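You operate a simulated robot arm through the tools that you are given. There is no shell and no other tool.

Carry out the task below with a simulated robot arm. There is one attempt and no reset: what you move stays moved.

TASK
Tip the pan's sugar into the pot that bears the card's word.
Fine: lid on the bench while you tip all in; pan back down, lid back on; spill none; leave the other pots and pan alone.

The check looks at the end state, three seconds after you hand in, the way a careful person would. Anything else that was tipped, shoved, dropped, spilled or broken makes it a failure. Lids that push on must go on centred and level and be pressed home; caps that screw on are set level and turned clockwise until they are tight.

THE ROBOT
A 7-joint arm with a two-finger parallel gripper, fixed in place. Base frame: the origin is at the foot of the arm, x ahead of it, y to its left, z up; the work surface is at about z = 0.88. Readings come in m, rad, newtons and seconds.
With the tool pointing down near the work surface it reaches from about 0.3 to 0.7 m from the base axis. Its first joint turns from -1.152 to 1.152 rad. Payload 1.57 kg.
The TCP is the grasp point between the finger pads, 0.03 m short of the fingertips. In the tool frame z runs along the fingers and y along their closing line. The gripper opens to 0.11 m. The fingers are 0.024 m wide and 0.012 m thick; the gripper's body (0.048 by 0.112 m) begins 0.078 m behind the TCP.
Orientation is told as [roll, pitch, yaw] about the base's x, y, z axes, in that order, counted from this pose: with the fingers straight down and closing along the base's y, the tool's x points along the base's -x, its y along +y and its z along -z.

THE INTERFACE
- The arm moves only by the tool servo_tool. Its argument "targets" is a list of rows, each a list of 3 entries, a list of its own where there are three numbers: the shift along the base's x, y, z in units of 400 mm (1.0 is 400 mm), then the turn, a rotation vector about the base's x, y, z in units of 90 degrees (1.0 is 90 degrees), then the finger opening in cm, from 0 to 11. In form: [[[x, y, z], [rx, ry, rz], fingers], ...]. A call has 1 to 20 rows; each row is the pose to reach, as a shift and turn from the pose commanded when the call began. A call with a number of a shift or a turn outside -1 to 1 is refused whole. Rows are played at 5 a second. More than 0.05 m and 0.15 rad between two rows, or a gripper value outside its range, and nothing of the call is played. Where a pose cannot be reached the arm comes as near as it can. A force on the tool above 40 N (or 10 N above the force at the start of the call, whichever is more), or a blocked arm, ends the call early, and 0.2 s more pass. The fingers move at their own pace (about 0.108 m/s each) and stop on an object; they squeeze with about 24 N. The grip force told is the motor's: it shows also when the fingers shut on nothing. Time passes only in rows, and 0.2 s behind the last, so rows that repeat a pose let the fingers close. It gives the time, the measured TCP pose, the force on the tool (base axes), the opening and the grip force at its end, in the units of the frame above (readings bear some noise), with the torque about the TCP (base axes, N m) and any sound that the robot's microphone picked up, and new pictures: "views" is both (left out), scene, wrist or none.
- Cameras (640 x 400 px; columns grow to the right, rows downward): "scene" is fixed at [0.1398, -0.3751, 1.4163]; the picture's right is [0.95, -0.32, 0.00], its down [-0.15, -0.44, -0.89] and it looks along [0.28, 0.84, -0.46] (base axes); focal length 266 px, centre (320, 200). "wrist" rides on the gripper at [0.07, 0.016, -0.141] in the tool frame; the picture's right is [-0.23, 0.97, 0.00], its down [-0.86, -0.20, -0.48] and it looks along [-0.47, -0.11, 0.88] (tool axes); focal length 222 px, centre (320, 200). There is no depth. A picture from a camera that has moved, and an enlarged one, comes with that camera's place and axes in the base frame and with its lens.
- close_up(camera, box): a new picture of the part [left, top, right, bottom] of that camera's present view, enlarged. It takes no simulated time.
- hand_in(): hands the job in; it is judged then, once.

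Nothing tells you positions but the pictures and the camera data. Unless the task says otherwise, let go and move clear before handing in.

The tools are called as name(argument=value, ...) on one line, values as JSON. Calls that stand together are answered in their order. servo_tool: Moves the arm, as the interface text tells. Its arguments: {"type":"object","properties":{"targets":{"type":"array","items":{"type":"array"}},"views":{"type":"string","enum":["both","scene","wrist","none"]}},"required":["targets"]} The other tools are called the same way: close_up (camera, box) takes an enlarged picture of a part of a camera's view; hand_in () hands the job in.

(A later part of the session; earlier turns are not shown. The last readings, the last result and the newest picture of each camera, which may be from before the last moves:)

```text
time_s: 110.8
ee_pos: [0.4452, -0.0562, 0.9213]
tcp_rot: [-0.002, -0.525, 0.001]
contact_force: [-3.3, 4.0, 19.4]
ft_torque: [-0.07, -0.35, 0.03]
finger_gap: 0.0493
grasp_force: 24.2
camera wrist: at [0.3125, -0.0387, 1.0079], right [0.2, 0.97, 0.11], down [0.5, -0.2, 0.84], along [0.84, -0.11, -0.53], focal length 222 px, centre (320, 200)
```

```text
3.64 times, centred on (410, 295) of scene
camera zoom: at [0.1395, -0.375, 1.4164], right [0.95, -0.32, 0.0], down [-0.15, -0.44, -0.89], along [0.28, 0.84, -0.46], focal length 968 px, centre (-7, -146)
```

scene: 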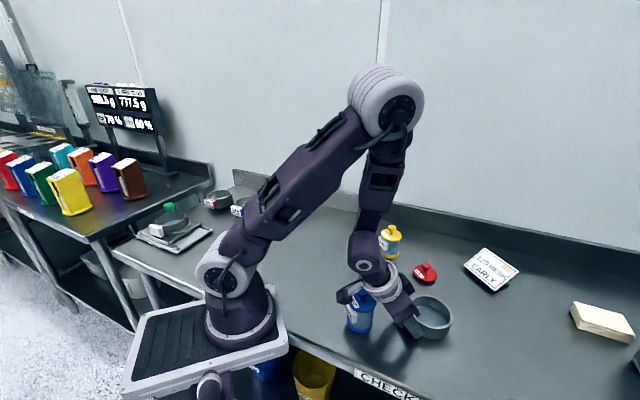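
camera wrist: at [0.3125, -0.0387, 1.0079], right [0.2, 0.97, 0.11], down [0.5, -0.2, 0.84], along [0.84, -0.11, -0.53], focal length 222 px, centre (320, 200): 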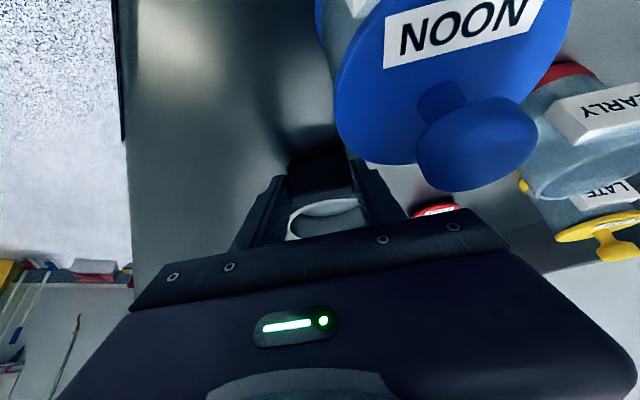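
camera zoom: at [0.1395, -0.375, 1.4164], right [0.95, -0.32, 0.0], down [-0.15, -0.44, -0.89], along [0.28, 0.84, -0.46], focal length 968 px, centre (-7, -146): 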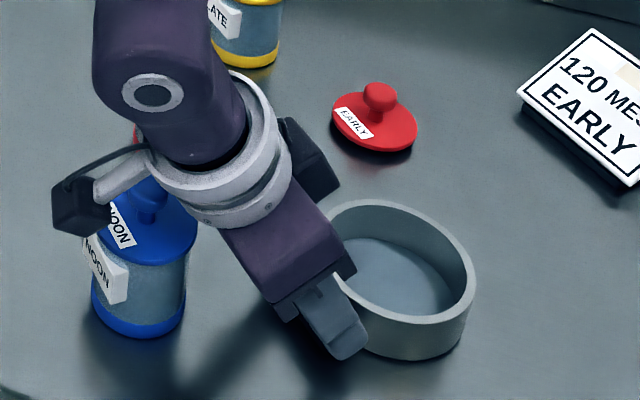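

The pan is down (about 19 N of contact). I'll ease off slightly, open the fingers and go straight up.

servo_tool(targets=[[[0, 0, 0.002], [0, 0, 0], 0], [[0, 0, 0.002], [0, 0, 0], 5.2], [[0, 0, 0.002], [0, 0, 0], 6], [[0, 0, 0.002], [0, 0, 0], 7.2], [[0, 0, 0.002], [0, 0, 0], 7.2], [[0, 0, 0.03], [0, 0, 0], 7.2], [[0, 0, 0.08], [0, 0, 0], 7.2], [[0, 0, 0.15], [0, 0, 0], 7.2], [[0, 0, 0.23], [0, 0, 0], 7.2], [[0, 0, 0.31], [0, 0, 0], 7.2], [[0, 0, 0.4], [0, 0, 0], 7.2], [[0, 0, 0.46], [0, 0, 0], 7.2]])

close_up(camera="scene", box=[340, 240, 480, 350])

```text
time_s: 113.4
ee_pos: [0.4434, -0.0559, 1.1056]
tcp_rot: [-0.001, -0.522, 0.002]
contact_force: [0.4, 1.2, 0.5]
ft_torque: [0.03, 0.0, 0.0]
finger_gap: 0.0721
grasp_force: 0.0
camera wrist: at [0.3133, -0.0388, 1.1919], right [0.2, 0.97, 0.11], down [0.5, -0.2, 0.84], along [0.84, -0.11, -0.53], focal length 222 px, centre (320, 200)
```

scene: 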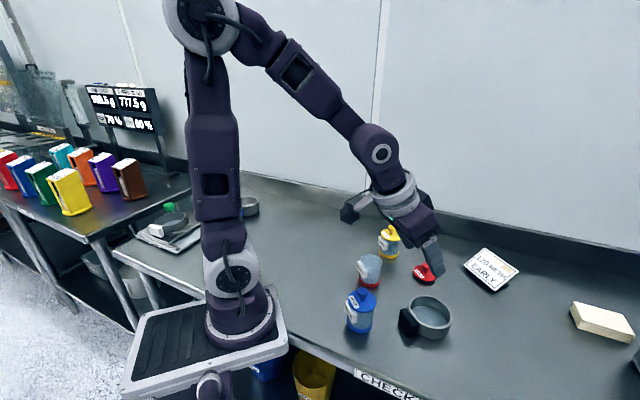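
wrist: 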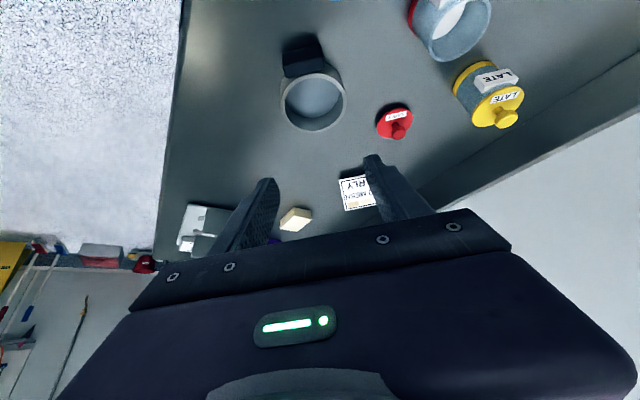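

```text
3.64 times, centred on (410, 295) of scene
camera zoom: at [0.1398, -0.3751, 1.4163], right [0.95, -0.32, 0.0], down [-0.15, -0.44, -0.89], along [0.28, 0.84, -0.46], focal length 968 px, centre (-7, -146)
```

zoom: 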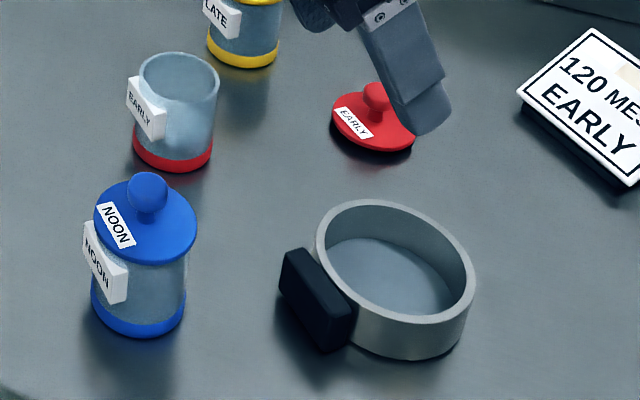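

The pan is back in place and level. Next I'll turn the gripper vertical and go above the lid.

servo_tool(targets=[[[0.04, 0.03, 0], [0, 0.08, 0], 5], [[0.08, 0.06, 0], [0, 0.16, 0], 5], [[0.12, 0.09, 0], [0, 0.24, 0], 5], [[0.16, 0.13, 0], [0, 0.3, 0], 5], [[0.2, 0.17, 0], [0, 0.3333, 0], 5], [[0.25, 0.21, 0], [0, 0.3333, 0], 5], [[0.3, 0.25, 0], [0, 0.3333, 0], 5], [[0.35, 0.285, -0.03], [0, 0.3333, 0], 5], [[0.389, 0.314, -0.06], [0, 0.3333, 0], 5], [[0.389, 0.314, -0.06], [0, 0.3333, 0], 5]])

close_up(camera="wrist", box=[220, 60, 420, 200])

```text
time_s: 115.6
ee_pos: [0.5996, 0.0697, 1.0792]
tcp_rot: [0.0, -0.001, 0.0]
contact_force: [0.3, -0.3, 0.3]
ft_torque: [-0.03, 0.04, 0.03]
finger_gap: 0.0504
grasp_force: 0.1
camera wrist: at [0.5294, 0.0872, 1.2203], right [0.23, 0.97, 0.0], down [0.86, -0.2, 0.48], along [0.47, -0.11, -0.88], focal length 222 px, centre (320, 200)
```

scene: 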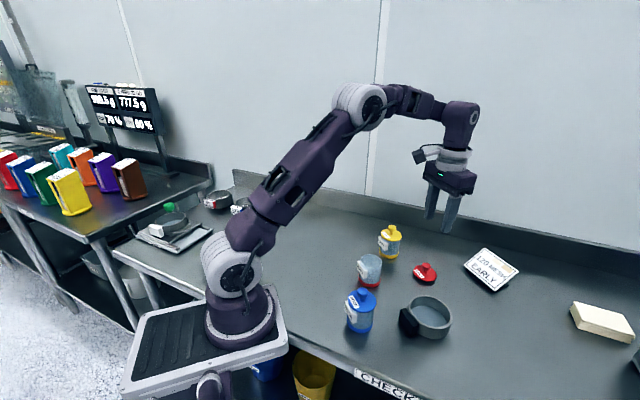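
wrist: 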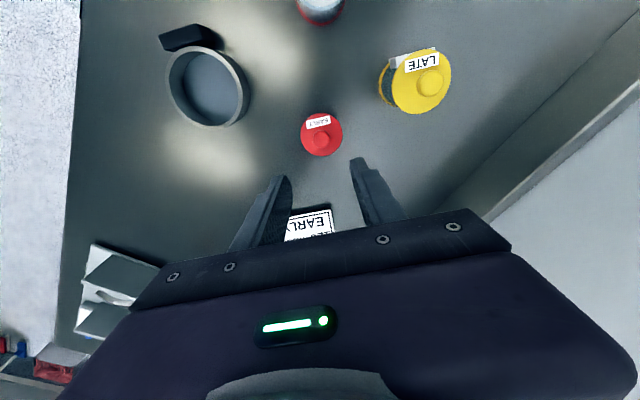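

```text
2.86 times, centred on (320, 130) of wrist
camera zoom: at [0.5294, 0.0872, 1.2203], right [0.23, 0.97, 0.0], down [0.86, -0.2, 0.48], along [0.47, -0.11, -0.88], focal length 635 px, centre (320, 400)
```

zoom: 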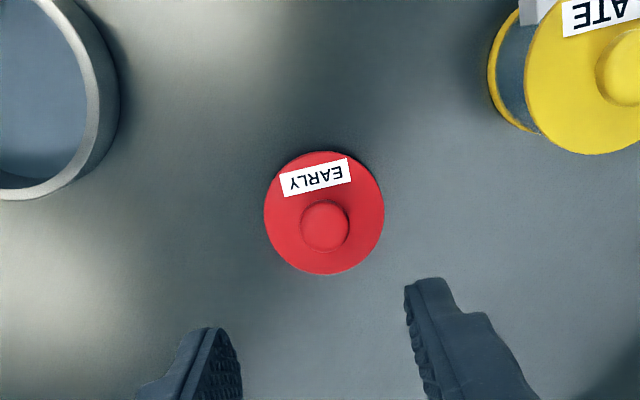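

The lid is at about (0.602, 0.072). I'll descend around the knob and re-measure before gripping.

servo_tool(targets=[[[0.004, 0.002, -0.1], [0, 0, 0], 5], [[0.004, 0.002, -0.2], [0, 0, 0], 5], [[0.004, 0.002, -0.3], [0, 0, 0], 5], [[0.004, 0.002, -0.36], [0, 0, 0], 5], [[0.004, 0.002, -0.37], [0, 0, 0], 5], [[0.004, 0.002, -0.37], [0, 0, 0], 5]])

close_up(camera="wrist", box=[220, 80, 420, 220])

close_up(camera="scene", box=[390, 220, 470, 300])

```text
time_s: 117.0
ee_pos: [0.6013, 0.0694, 0.9316]
tcp_rot: [0.0, 0.0, 0.001]
contact_force: [0.0, 0.2, -0.6]
ft_torque: [0.02, -0.02, 0.0]
finger_gap: 0.05
grasp_force: 0.1
camera wrist: at [0.5311, 0.0869, 1.0716], right [0.23, 0.97, 0.0], down [0.86, -0.2, 0.48], along [0.47, -0.11, -0.88], focal length 222 px, centre (320, 200)
```

scene: 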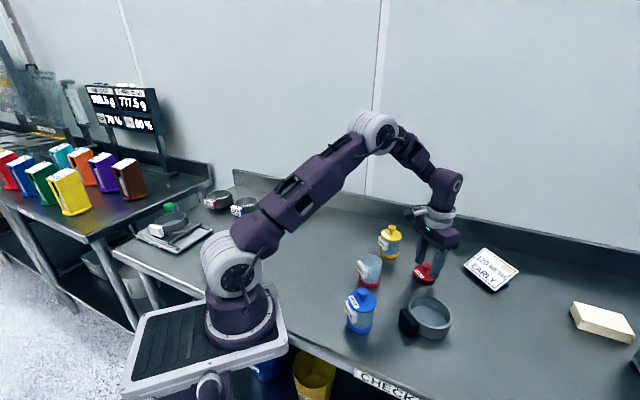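
wrist: 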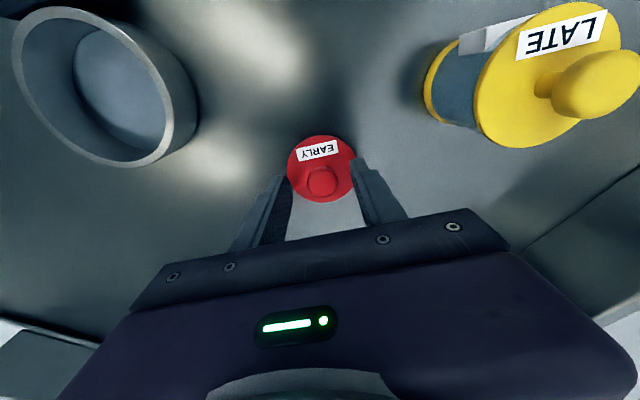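

```text
2.86 times, centred on (320, 150) of wrist
camera zoom: at [0.5311, 0.0869, 1.0716], right [0.23, 0.97, 0.0], down [0.86, -0.2, 0.48], along [0.47, -0.11, -0.88], focal length 635 px, centre (320, 343)
```

zoom: 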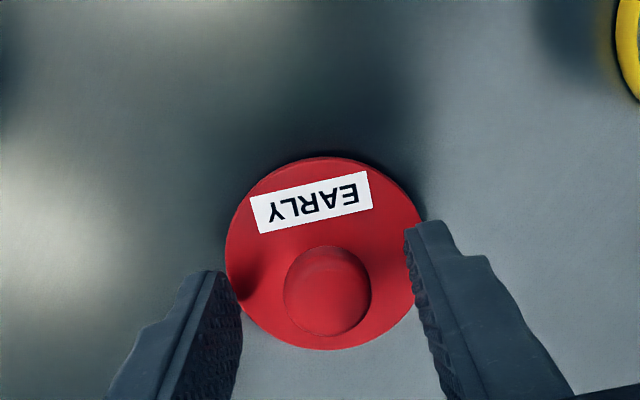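

```text
5.00 times, centred on (430, 260) of scene
camera zoom: at [0.1398, -0.3751, 1.4163], right [0.95, -0.32, 0.0], down [-0.15, -0.44, -0.89], along [0.28, 0.84, -0.46], focal length 1332 px, centre (-230, -100)
```

zoom: 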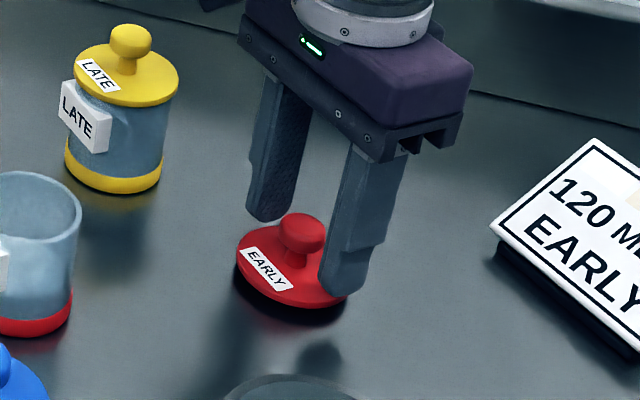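

The lid seems to stand about 6 mm higher on a small plug, so the grip height is already the same as before. I'll nudge by about 2 mm to match the original grasp, then close and lift.

servo_tool(targets=[[[-0.0055, 0.0045, 0], [0, 0, 0], 5], [[-0.0055, 0.0045, 0], [0, 0, 0], 5], [[-0.0055, 0.0045, 0], [0, 0, 0], 2.5], [[-0.0055, 0.0045, 0], [0, 0, 0], 0], [[-0.0055, 0.0045, 0], [0, 0, 0], 0], [[-0.0055, 0.0045, 0], [0, 0, 0], 0]], views="none")

servo_tool(targets=[[[0, 0, 0.01], [0, 0, 0], 0], [[0, 0, 0.03], [0, 0, 0], 0], [[0, 0, 0.07], [0, 0, 0], 0], [[0, 0, 0.13], [0, 0, 0], 0], [[0, 0, 0.2], [0, 0, 0], 0], [[0, 0, 0.28], [0, 0, 0], 0], [[0, 0, 0.28], [0, 0, 0], 0]])

close_up(camera="wrist", box=[220, 80, 420, 220])

close_up(camera="scene", box=[390, 180, 470, 260])

```text
time_s: 118.4
ee_pos: [0.598, 0.0698, 0.9306]
tcp_rot: [0.0, -0.001, 0.002]
contact_force: [0.8, 0.6, 0.7]
ft_torque: [0.02, 0.01, -0.01]
finger_gap: 0.0223
grasp_force: 23.8
```

```text
time_s: 120.0
ee_pos: [0.5997, 0.0717, 1.0443]
tcp_rot: [-0.001, 0.001, 0.001]
contact_force: [0.2, -0.6, -1.0]
ft_torque: [0.0, 0.01, 0.0]
finger_gap: 0.0219
grasp_force: 23.5
camera wrist: at [0.5295, 0.09, 1.1845], right [0.23, 0.97, 0.0], down [0.85, -0.2, 0.48], along [0.47, -0.11, -0.88], focal length 222 px, centre (320, 200)
```

scene: 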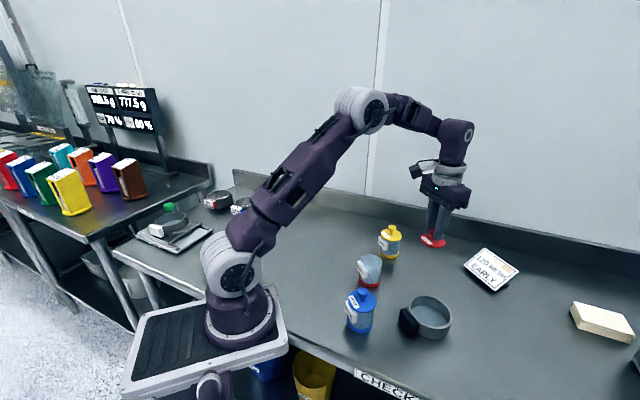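
wrist: 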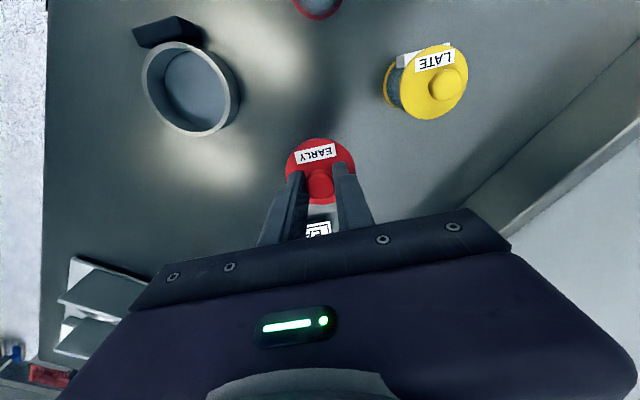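

```text
2.86 times, centred on (320, 150) of wrist
camera zoom: at [0.5295, 0.09, 1.1845], right [0.23, 0.97, 0.0], down [0.85, -0.2, 0.48], along [0.47, -0.11, -0.88], focal length 635 px, centre (320, 343)
```

zoom: 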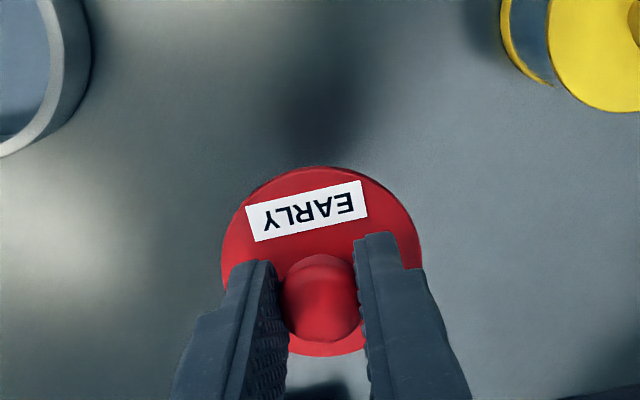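

```text
5.00 times, centred on (430, 220) of scene
camera zoom: at [0.1398, -0.3751, 1.4163], right [0.95, -0.32, 0.0], down [-0.15, -0.44, -0.89], along [0.28, 0.84, -0.46], focal length 1332 px, centre (-230, 100)
```

zoom: 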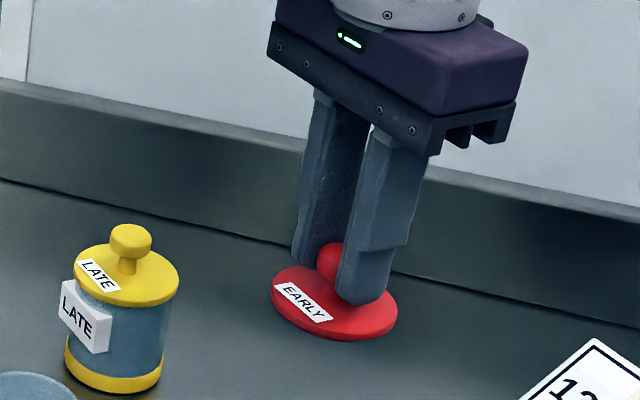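

The lid sits in the fingers exactly as it did when first lifted. I'll carry it back over the red pot and hover to fine-align.

servo_tool(targets=[[[-0.05, 0.01, 0.02], [0, 0, 0], 0], [[-0.12, 0.025, 0.02], [0, 0, 0], 0], [[-0.19, 0.045, 0.02], [0, 0, 0], 0], [[-0.26, 0.06, 0.02], [0, 0, 0], 0], [[-0.32, 0.075, 0.02], [0, 0, 0], 0], [[-0.37, 0.085, 0.01], [0, 0, 0], 0], [[-0.3865, 0.0875, -0.03], [0, 0, 0], 0], [[-0.3865, 0.0875, -0.07], [0, 0, 0], 0], [[-0.3865, 0.0875, -0.07], [0, 0, 0], 0]])

close_up(camera="wrist", box=[220, 80, 420, 220])

close_up(camera="scene", box=[340, 200, 420, 300])

servo_tool(targets=[[[0, 0, 0], [0, 0, 0], 0]], views="none")

servo_tool(targets=[[[0, 0, 0], [0, 0, 0], 0]], views="none")

servo_tool(targets=[[[0, 0, 0], [0, 0, 0], 0]], views="none")

servo_tool(targets=[[[0, 0, 0], [0, 0, 0], 0]], views="none")

```text
time_s: 122.0
ee_pos: [0.4437, 0.1065, 1.0158]
tcp_rot: [0.001, 0.0, 0.001]
contact_force: [-0.5, -0.2, -0.9]
ft_torque: [0.0, 0.01, 0.0]
finger_gap: 0.022
grasp_force: 24.1
camera wrist: at [0.3731, 0.1236, 1.1574], right [0.23, 0.97, 0.0], down [0.85, -0.2, 0.48], along [0.47, -0.11, -0.88], focal length 222 px, centre (320, 200)
```

scene: 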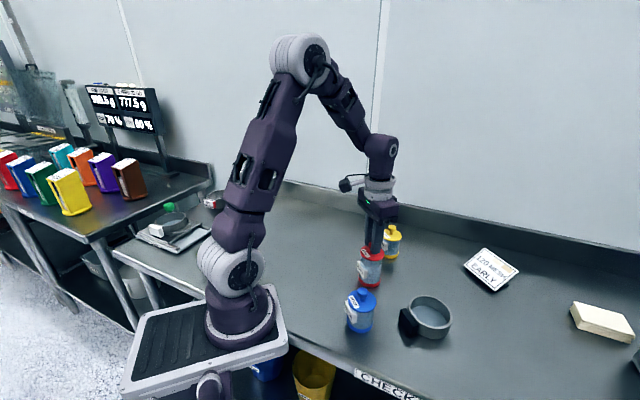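
wrist: 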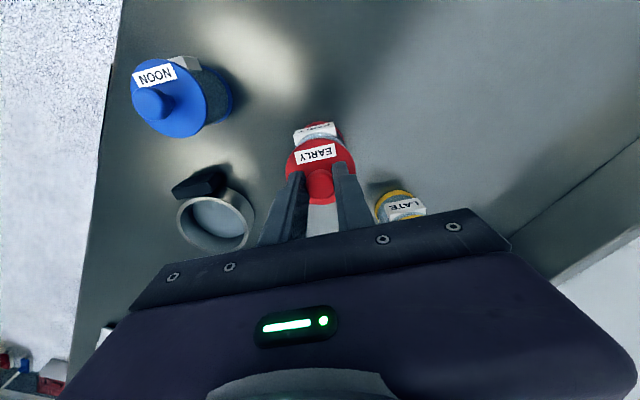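

```text
2.86 times, centred on (320, 150) of wrist
camera zoom: at [0.3731, 0.1236, 1.1574], right [0.23, 0.97, 0.0], down [0.85, -0.2, 0.48], along [0.47, -0.11, -0.88], focal length 635 px, centre (320, 343)
```

zoom: 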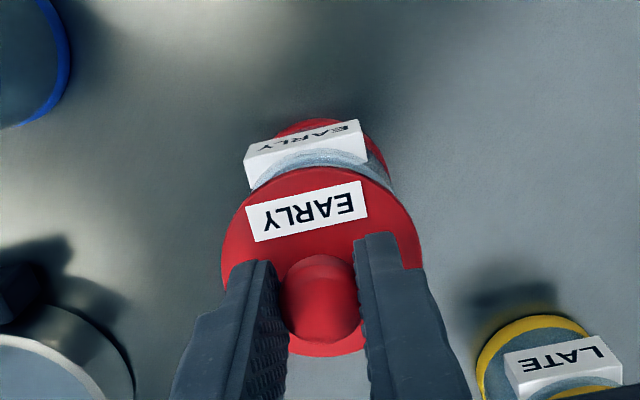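

```text
4.00 times, centred on (380, 250) of scene
camera zoom: at [0.1398, -0.3751, 1.4163], right [0.95, -0.32, 0.0], down [-0.15, -0.44, -0.89], along [0.28, 0.84, -0.46], focal length 1065 px, centre (80, 0)
```

zoom: 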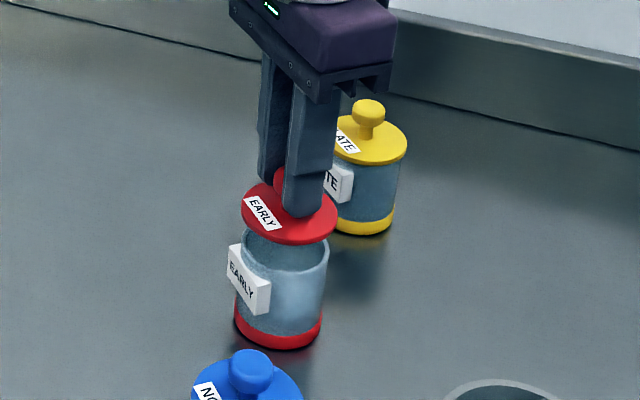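

```text
time_s: 122.4
ee_pos: [0.4429, 0.1065, 1.0164]
tcp_rot: [0.0, 0.001, 0.0]
contact_force: [0.8, -1.1, -0.4]
ft_torque: [-0.02, 0.0, -0.01]
finger_gap: 0.0222
grasp_force: 24.6
```

```text
time_s: 122.8
ee_pos: [0.4435, 0.1067, 1.0158]
tcp_rot: [-0.001, 0.0, 0.0]
contact_force: [1.1, -0.5, 0.1]
ft_torque: [0.01, 0.0, -0.01]
finger_gap: 0.022
grasp_force: 24.3
```

```text
time_s: 123.2
ee_pos: [0.4433, 0.1054, 1.016]
tcp_rot: [0.0, 0.001, 0.001]
contact_force: [0.3, -0.3, -1.2]
ft_torque: [-0.01, -0.04, 0.03]
finger_gap: 0.0223
grasp_force: 23.9
```

```text
time_s: 123.6
ee_pos: [0.4425, 0.1056, 1.0162]
tcp_rot: [-0.001, 0.001, -0.002]
contact_force: [0.3, -0.2, -0.5]
ft_torque: [0.0, 0.0, 0.0]
finger_gap: 0.022
grasp_force: 24.0
```

Against the original lift-off pictures, the lid is about 1.7 mm too far toward the robot. I'll correct that and compare again.

servo_tool(targets=[[[0.0043, 0.0008, 0], [0, 0, 0], 0], [[0.0043, 0.0008, 0], [0, 0, 0], 0], [[0.0043, 0.0008, 0], [0, 0, 0], 0]])

close_up(camera="wrist", box=[220, 80, 420, 220])

close_up(camera="scene", box=[340, 200, 420, 300])

close_up(camera="scene", box=[350, 240, 390, 290])

```text
time_s: 124.4
ee_pos: [0.4455, 0.1077, 1.0157]
tcp_rot: [0.0, 0.001, 0.001]
contact_force: [0.1, -0.6, 0.3]
ft_torque: [0.03, 0.0, -0.04]
finger_gap: 0.0223
grasp_force: 24.1
camera wrist: at [0.3746, 0.1241, 1.1573], right [0.23, 0.97, 0.0], down [0.85, -0.2, 0.48], along [0.47, -0.11, -0.88], focal length 222 px, centre (320, 200)
```

scene: 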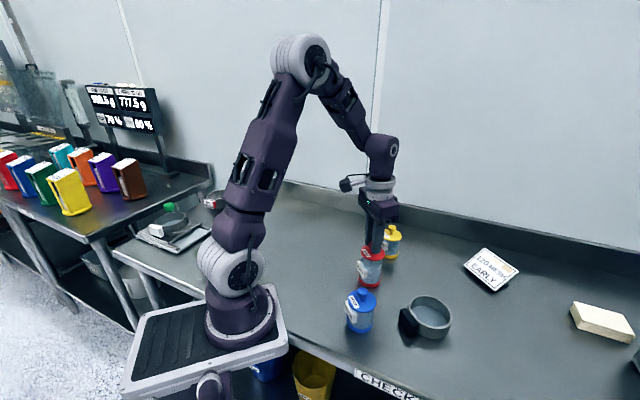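
wrist: 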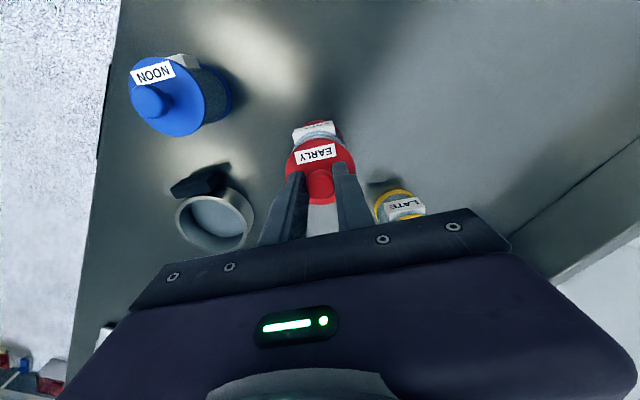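

```text
2.86 times, centred on (320, 150) of wrist
camera zoom: at [0.3746, 0.1241, 1.1573], right [0.23, 0.97, 0.0], down [0.85, -0.2, 0.48], along [0.47, -0.11, -0.88], focal length 635 px, centre (320, 343)
```

zoom: 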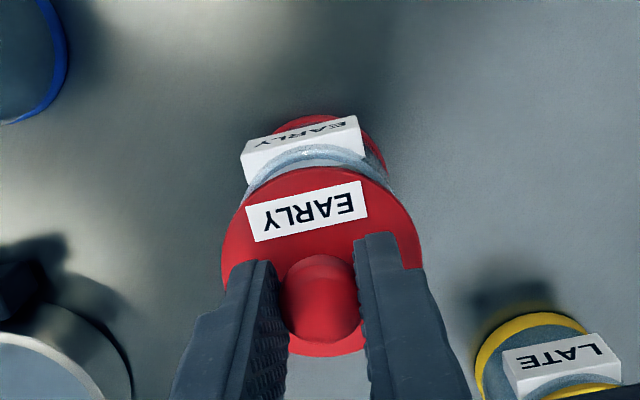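

```text
4.00 times, centred on (380, 250) of scene
camera zoom: at [0.1398, -0.3751, 1.4163], right [0.95, -0.32, 0.0], down [-0.15, -0.44, -0.89], along [0.28, 0.84, -0.46], focal length 1065 px, centre (80, 0)
```

zoom: 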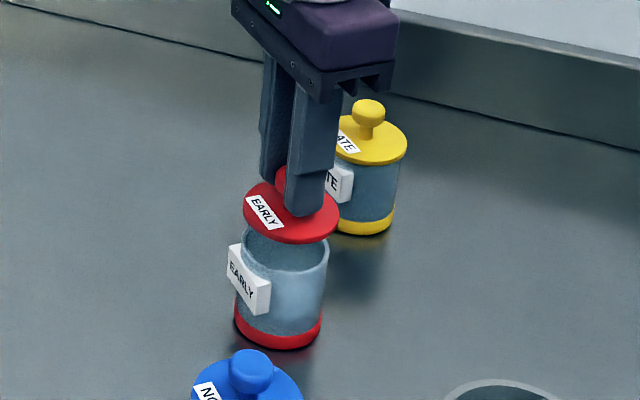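

```text
8.00 times, centred on (370, 265) of scene
camera zoom: at [0.1398, -0.3751, 1.4163], right [0.95, -0.32, 0.0], down [-0.15, -0.44, -0.89], along [0.28, 0.84, -0.46], focal length 2130 px, centre (-80, -320)
```

zoom: 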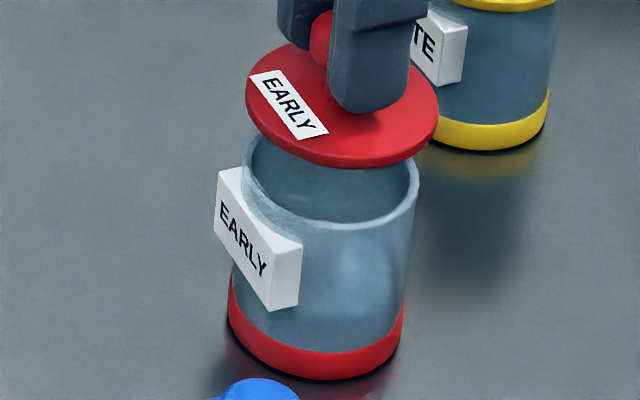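

The alignment now matches to within about half a millimetre. I'll lower the lid slowly onto the pot.

servo_tool(targets=[[[0.001, 0, -0.015], [0, 0, 0], 0], [[0.001, 0, -0.03], [0, 0, 0], 0], [[0.001, 0, -0.038], [0, 0, 0], 0], [[0.001, 0, -0.043], [0, 0, 0], 0], [[0.001, 0, -0.048], [0, 0, 0], 0], [[0.001, 0, -0.052], [0, 0, 0], 0], [[0.001, 0, -0.056], [0, 0, 0], 0], [[0.001, 0, -0.059], [0, 0, 0], 0], [[0.001, 0, -0.062], [0, 0, 0], 0], [[0.001, 0, -0.062], [0, 0, 0], 0]])

close_up(camera="scene", box=[350, 240, 390, 290])

close_up(camera="wrist", box=[220, 80, 420, 220])

```text
time_s: 126.6
ee_pos: [0.4456, 0.1077, 0.9916]
tcp_rot: [0.002, -0.001, -0.001]
contact_force: [-3.9, -0.3, 23.6]
ft_torque: [-0.02, -0.33, 0.01]
finger_gap: 0.0222
grasp_force: 24.3
camera wrist: at [0.3753, 0.1248, 1.1325], right [0.23, 0.97, 0.0], down [0.85, -0.2, 0.48], along [0.47, -0.11, -0.88], focal length 222 px, centre (320, 200)
```

scene: 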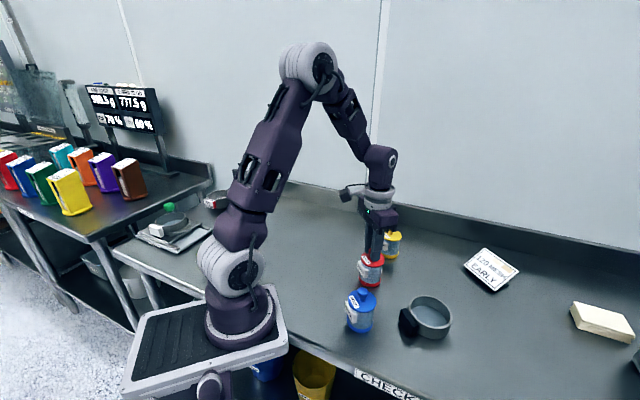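
wrist: 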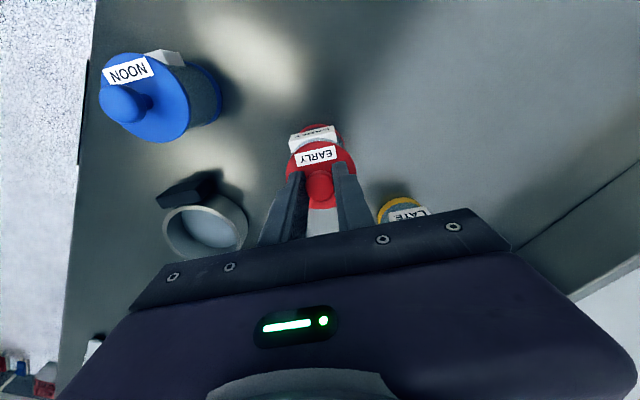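

```text
8.00 times, centred on (370, 265) of scene
camera zoom: at [0.1394, -0.3752, 1.4164], right [0.95, -0.32, 0.0], down [-0.15, -0.44, -0.89], along [0.28, 0.84, -0.46], focal length 2130 px, centre (-80, -320)
```

zoom: 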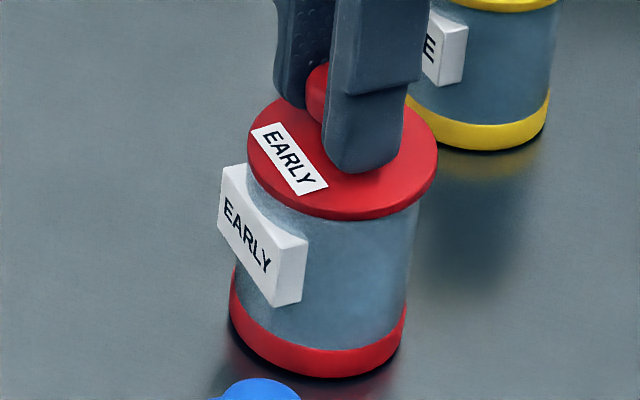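

```text
2.86 times, centred on (320, 150) of wrist
camera zoom: at [0.3753, 0.1248, 1.1325], right [0.23, 0.97, 0.0], down [0.85, -0.2, 0.48], along [0.47, -0.11, -0.88], focal length 635 px, centre (320, 343)
```

zoom: 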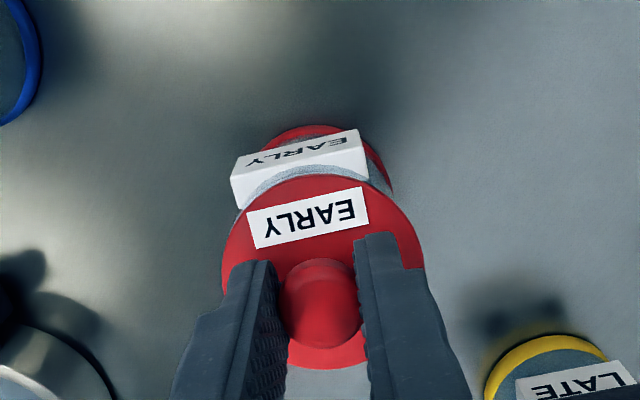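

The lid touched with 24 N but shifted about 2–3 mm toward +x, so it is not seated centrally. I'll lift it off again and re-check its position in the grip.

servo_tool(targets=[[[0, 0, 0.01], [0, 0, 0], 0], [[0, 0, 0.025], [0, 0, 0], 0], [[0, 0, 0.045], [0, 0, 0], 0], [[0, 0, 0.0615], [0, 0, 0], 0], [[0, 0, 0.0615], [0, 0, 0], 0], [[0, 0, 0.0615], [0, 0, 0], 0]])

close_up(camera="wrist", box=[220, 80, 420, 220])

close_up(camera="scene", box=[350, 240, 390, 290])

```text
time_s: 128.0
ee_pos: [0.4455, 0.1064, 1.0154]
tcp_rot: [-0.001, -0.001, 0.0]
contact_force: [-1.3, 0.5, 1.0]
ft_torque: [0.0, 0.01, -0.01]
finger_gap: 0.0218
grasp_force: 24.0
camera wrist: at [0.3755, 0.1247, 1.1561], right [0.23, 0.97, 0.0], down [0.85, -0.2, 0.48], along [0.47, -0.11, -0.88], focal length 222 px, centre (320, 200)
```

scene: 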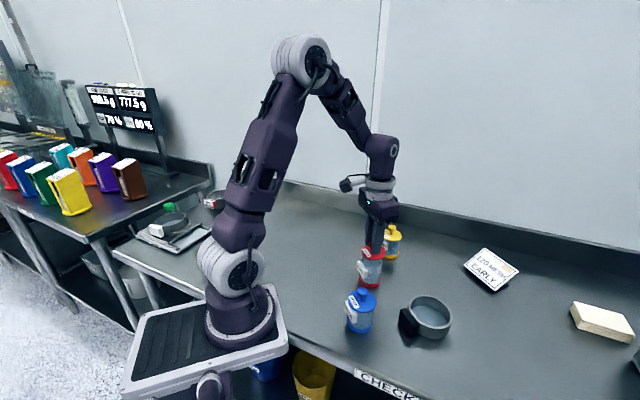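
wrist: 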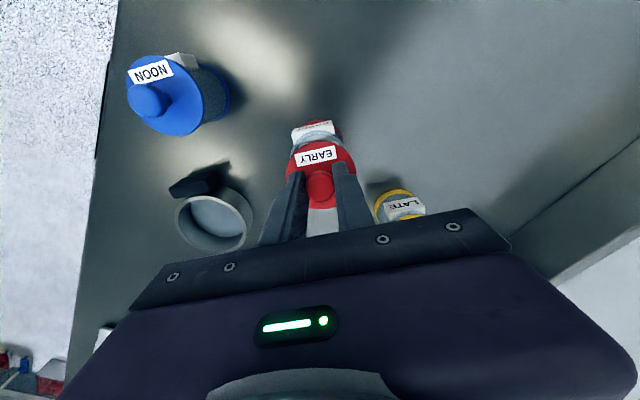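

```text
2.86 times, centred on (320, 150) of wrist
camera zoom: at [0.3755, 0.1247, 1.1561], right [0.23, 0.97, 0.0], down [0.85, -0.2, 0.48], along [0.47, -0.11, -0.88], focal length 635 px, centre (320, 343)
```

zoom: 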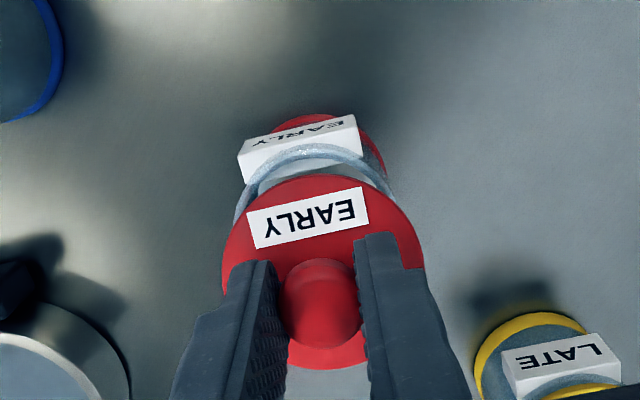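

```text
8.00 times, centred on (370, 265) of scene
camera zoom: at [0.1398, -0.3751, 1.4163], right [0.95, -0.32, 0.0], down [-0.15, -0.44, -0.89], along [0.28, 0.84, -0.46], focal length 2130 px, centre (-80, -320)
```

zoom: 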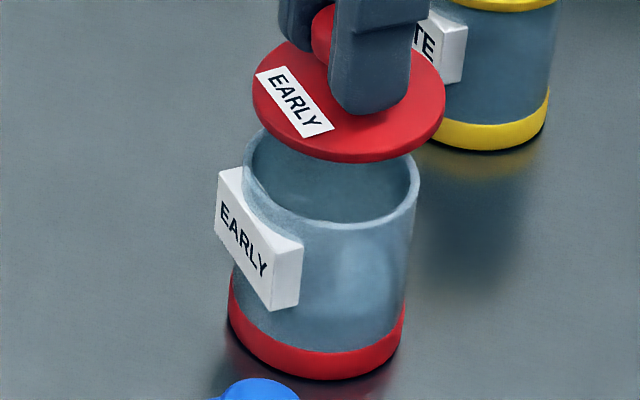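

The contact was on the +x side and rocked the lid a few degrees in the fingers, so the earlier x was the right one. I'll set the lid flat on the bench again, re-grip it level, and retry with the correct x.

servo_tool(targets=[[[0, 0, 0.05], [0, 0, 0], 0], [[0.05, -0.01, 0.08], [0, 0, 0], 0], [[0.12, -0.025, 0.08], [0, 0, 0], 0], [[0.19, -0.045, 0.08], [0, 0, 0], 0], [[0.26, -0.06, 0.08], [0, 0, 0], 0], [[0.33, -0.08, 0.08], [0, 0, 0], 0], [[0.388, -0.0925, 0.08], [0, 0, 0], 0], [[0.388, -0.0925, 0], [0, 0, 0], 0], [[0.388, -0.0925, -0.08], [0, 0, 0], 0], [[0.388, -0.0925, -0.15], [0, 0, 0], 0], [[0.388, -0.0925, -0.185], [0, 0, 0], 0], [[0.388, -0.0925, -0.195], [0, 0, 0], 0], [[0.388, -0.0925, -0.2], [0, 0, 0], 0], [[0.388, -0.0925, -0.204], [0, 0, 0], 0], [[0.388, -0.0925, -0.2075], [0, 0, 0], 0], [[0.388, -0.0925, -0.2075], [0, 0, 0], 0]])

close_up(camera="scene", box=[400, 230, 460, 300])

close_up(camera="wrist", box=[220, 80, 420, 220])

```text
time_s: 131.4
ee_pos: [0.6003, 0.07, 0.9309]
tcp_rot: [0.001, 0.001, -0.001]
contact_force: [0.0, -0.4, 0.4]
ft_torque: [0.01, 0.01, 0.01]
finger_gap: 0.0221
grasp_force: 23.8
camera wrist: at [0.5311, 0.0878, 1.0727], right [0.23, 0.97, 0.0], down [0.86, -0.2, 0.48], along [0.47, -0.11, -0.88], focal length 222 px, centre (320, 200)
```

scene: 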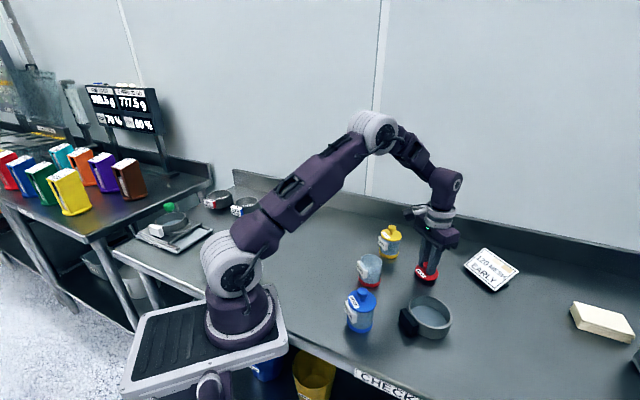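
wrist: 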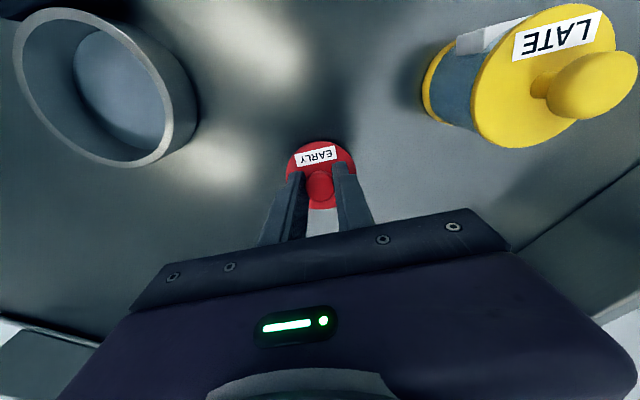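

```text
5.71 times, centred on (430, 265) of scene
camera zoom: at [0.1398, -0.3751, 1.4163], right [0.95, -0.32, 0.0], down [-0.15, -0.44, -0.89], along [0.28, 0.84, -0.46], focal length 1522 px, centre (-309, -171)
```

zoom: 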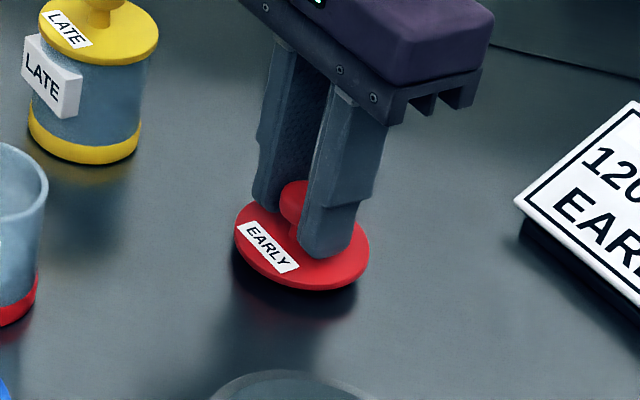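

```text
2.86 times, centred on (320, 150) of wrist
camera zoom: at [0.5311, 0.0878, 1.0727], right [0.23, 0.97, 0.0], down [0.86, -0.2, 0.48], along [0.47, -0.11, -0.88], focal length 635 px, centre (320, 343)
```

zoom: 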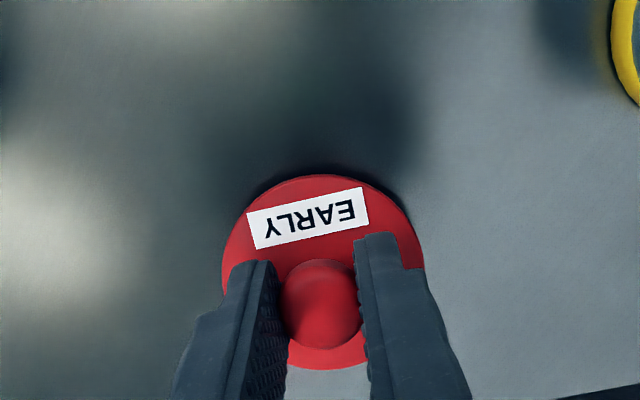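

servo_tool(targets=[[[0, 0, -0.003], [0, 0, 0], 0], [[0, 0, -0.006], [0, 0, 0], 0], [[0, 0, -0.009], [0, 0, 0], 0], [[0, 0, -0.009], [0, 0, 0], 0]], views="none")

```text
time_s: 132.4
ee_pos: [0.6006, 0.0687, 0.9295]
tcp_rot: [0.001, -0.002, 0.0]
contact_force: [-0.8, 0.2, 12.7]
ft_torque: [0.01, 0.26, 0.0]
finger_gap: 0.0222
grasp_force: 23.6
```

Contact is on the -x edge, which confirms the tilt. I'll release so it settles flat, look, then re-grip.

servo_tool(targets=[[[0, 0, 0.001], [0, 0, 0], 0], [[0, 0, 0.001], [0, 0, 0], 2.8], [[0, 0, 0.001], [0, 0, 0], 4], [[0, 0, 0.003], [0, 0, 0], 5], [[0, 0, 0.005], [0, 0, 0], 5], [[0, 0, 0.005], [0, 0, 0], 5]])

close_up(camera="wrist", box=[220, 80, 420, 220])

close_up(camera="scene", box=[400, 230, 460, 300])

```text
time_s: 133.8
ee_pos: [0.6021, 0.0694, 0.9316]
tcp_rot: [0.001, -0.001, 0.0]
contact_force: [0.3, -0.8, -0.6]
ft_torque: [0.0, 0.04, 0.01]
finger_gap: 0.0502
grasp_force: 0.0
camera wrist: at [0.5315, 0.0872, 1.0725], right [0.23, 0.97, 0.0], down [0.85, -0.2, 0.48], along [0.47, -0.11, -0.88], focal length 222 px, centre (320, 200)
```

scene: 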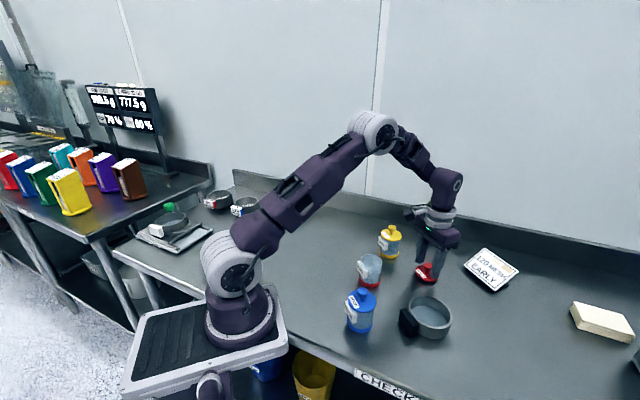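
wrist: 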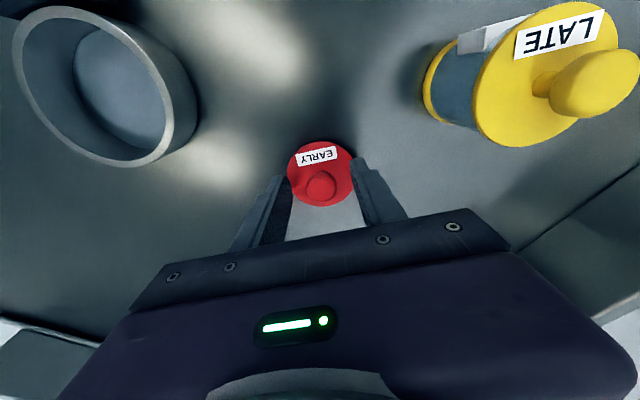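

```text
2.86 times, centred on (320, 150) of wrist
camera zoom: at [0.5315, 0.0872, 1.0725], right [0.23, 0.97, 0.0], down [0.85, -0.2, 0.48], along [0.47, -0.11, -0.88], focal length 635 px, centre (320, 343)
```

zoom: 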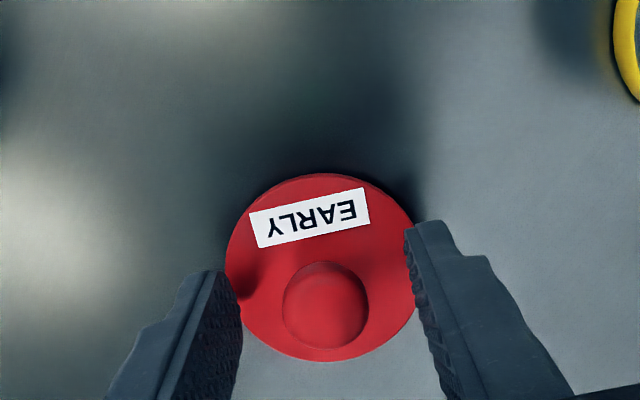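

```text
5.71 times, centred on (430, 265) of scene
camera zoom: at [0.1398, -0.3751, 1.4163], right [0.95, -0.32, 0.0], down [-0.15, -0.44, -0.89], along [0.28, 0.84, -0.46], focal length 1522 px, centre (-309, -171)
```

zoom: 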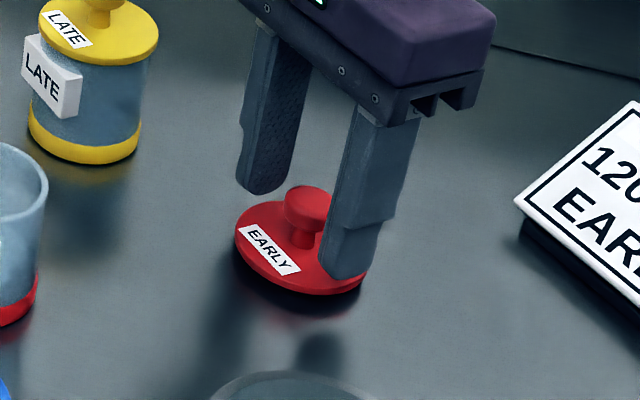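

The lid is flat now and sits about 4 mm to +x and 4–5 mm lower relative to the fingers. I'll re-centre and check against the original pre-grasp view.

servo_tool(targets=[[[0.005, 0.0012, 0], [0, 0, 0], 5], [[0.01, 0.0012, -0.005], [0, 0, 0], 5], [[0.01, 0.0012, -0.01], [0, 0, 0], 5], [[0.01, 0.0012, -0.01], [0, 0, 0], 5], [[0.01, 0.0012, -0.01], [0, 0, 0], 5]])

close_up(camera="wrist", box=[220, 80, 420, 220])

```text
time_s: 135.0
ee_pos: [0.6053, 0.07, 0.9282]
tcp_rot: [-0.001, -0.001, 0.0]
contact_force: [-0.4, -0.7, -0.4]
ft_torque: [-0.05, 0.01, 0.0]
finger_gap: 0.0502
grasp_force: 0.1
camera wrist: at [0.5357, 0.0879, 1.0678], right [0.23, 0.97, 0.0], down [0.85, -0.2, 0.48], along [0.47, -0.11, -0.88], focal length 222 px, centre (320, 200)
```

scene: 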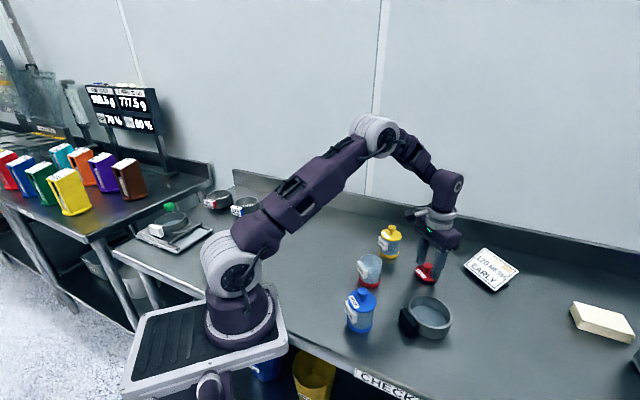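
wrist: 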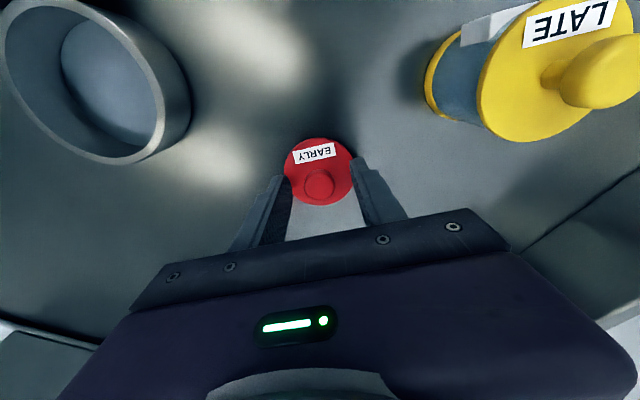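

```text
2.86 times, centred on (320, 150) of wrist
camera zoom: at [0.5357, 0.0879, 1.0678], right [0.23, 0.97, 0.0], down [0.85, -0.2, 0.48], along [0.47, -0.11, -0.88], focal length 635 px, centre (320, 343)
```

zoom: 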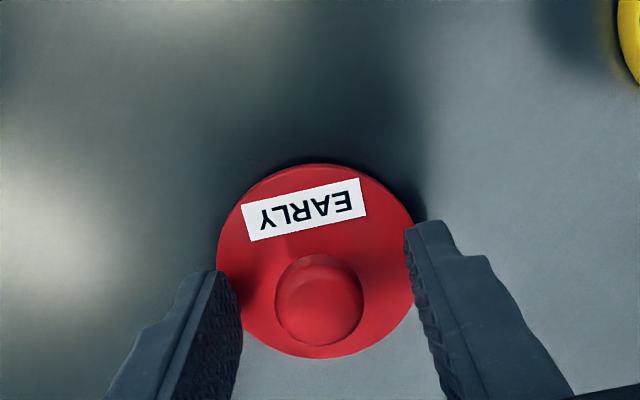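

This matches the original pre-grasp view. Closing and lifting.

servo_tool(targets=[[[0, -0.002, 0], [0, 0, 0], 5], [[0, -0.002, 0], [0, 0, 0], 3], [[0, -0.002, 0], [0, 0, 0], 0], [[0, -0.002, 0], [0, 0, 0], 0], [[0, -0.002, 0], [0, 0, 0], 0], [[0, -0.002, 0.01], [0, 0, 0], 0], [[0, -0.002, 0.03], [0, 0, 0], 0], [[0, -0.002, 0.07], [0, 0, 0], 0], [[0, -0.002, 0.13], [0, 0, 0], 0], [[0, -0.002, 0.2], [0, 0, 0], 0], [[0, -0.002, 0.29], [0, 0, 0], 0], [[0, -0.002, 0.29], [0, 0, 0], 0]])

close_up(camera="wrist", box=[220, 80, 420, 220])

close_up(camera="scene", box=[400, 190, 470, 260])

```text
time_s: 137.6
ee_pos: [0.6062, 0.0696, 1.043]
tcp_rot: [-0.001, 0.0, -0.001]
contact_force: [0.5, -0.3, -0.2]
ft_torque: [0.0, 0.0, -0.01]
finger_gap: 0.0223
grasp_force: 24.3
camera wrist: at [0.5366, 0.0868, 1.1842], right [0.23, 0.97, 0.0], down [0.86, -0.2, 0.48], along [0.47, -0.11, -0.88], focal length 222 px, centre (320, 200)
```

scene: 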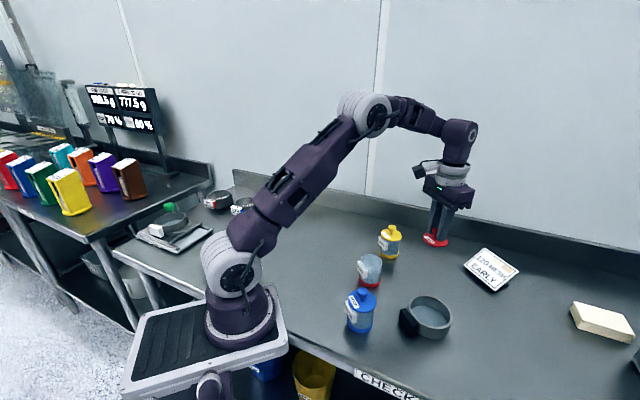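
wrist: 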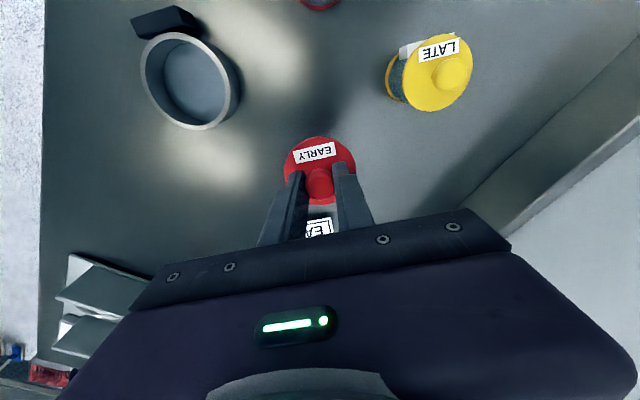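

```text
2.86 times, centred on (320, 150) of wrist
camera zoom: at [0.5366, 0.0868, 1.1842], right [0.23, 0.97, 0.0], down [0.86, -0.2, 0.48], along [0.47, -0.11, -0.88], focal length 635 px, centre (320, 343)
```

zoom: 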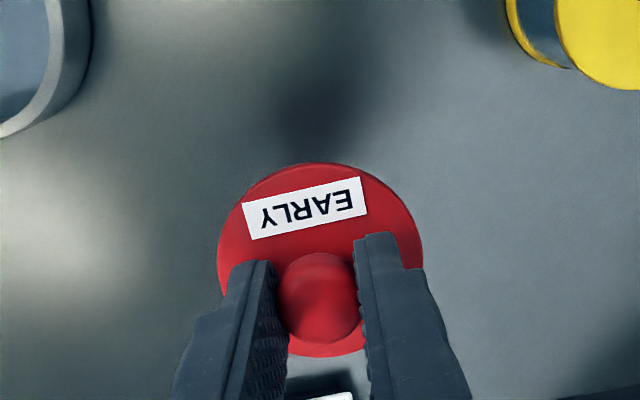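

```text
5.71 times, centred on (435, 225) of scene
camera zoom: at [0.1398, -0.3751, 1.4163], right [0.95, -0.32, 0.0], down [-0.15, -0.44, -0.89], along [0.28, 0.84, -0.46], focal length 1522 px, centre (-337, 57)
```

zoom: 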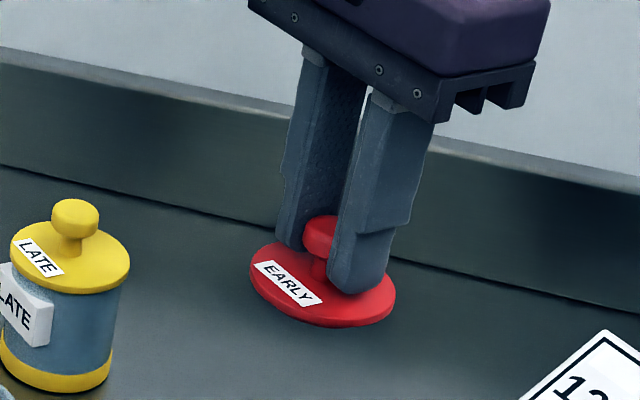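

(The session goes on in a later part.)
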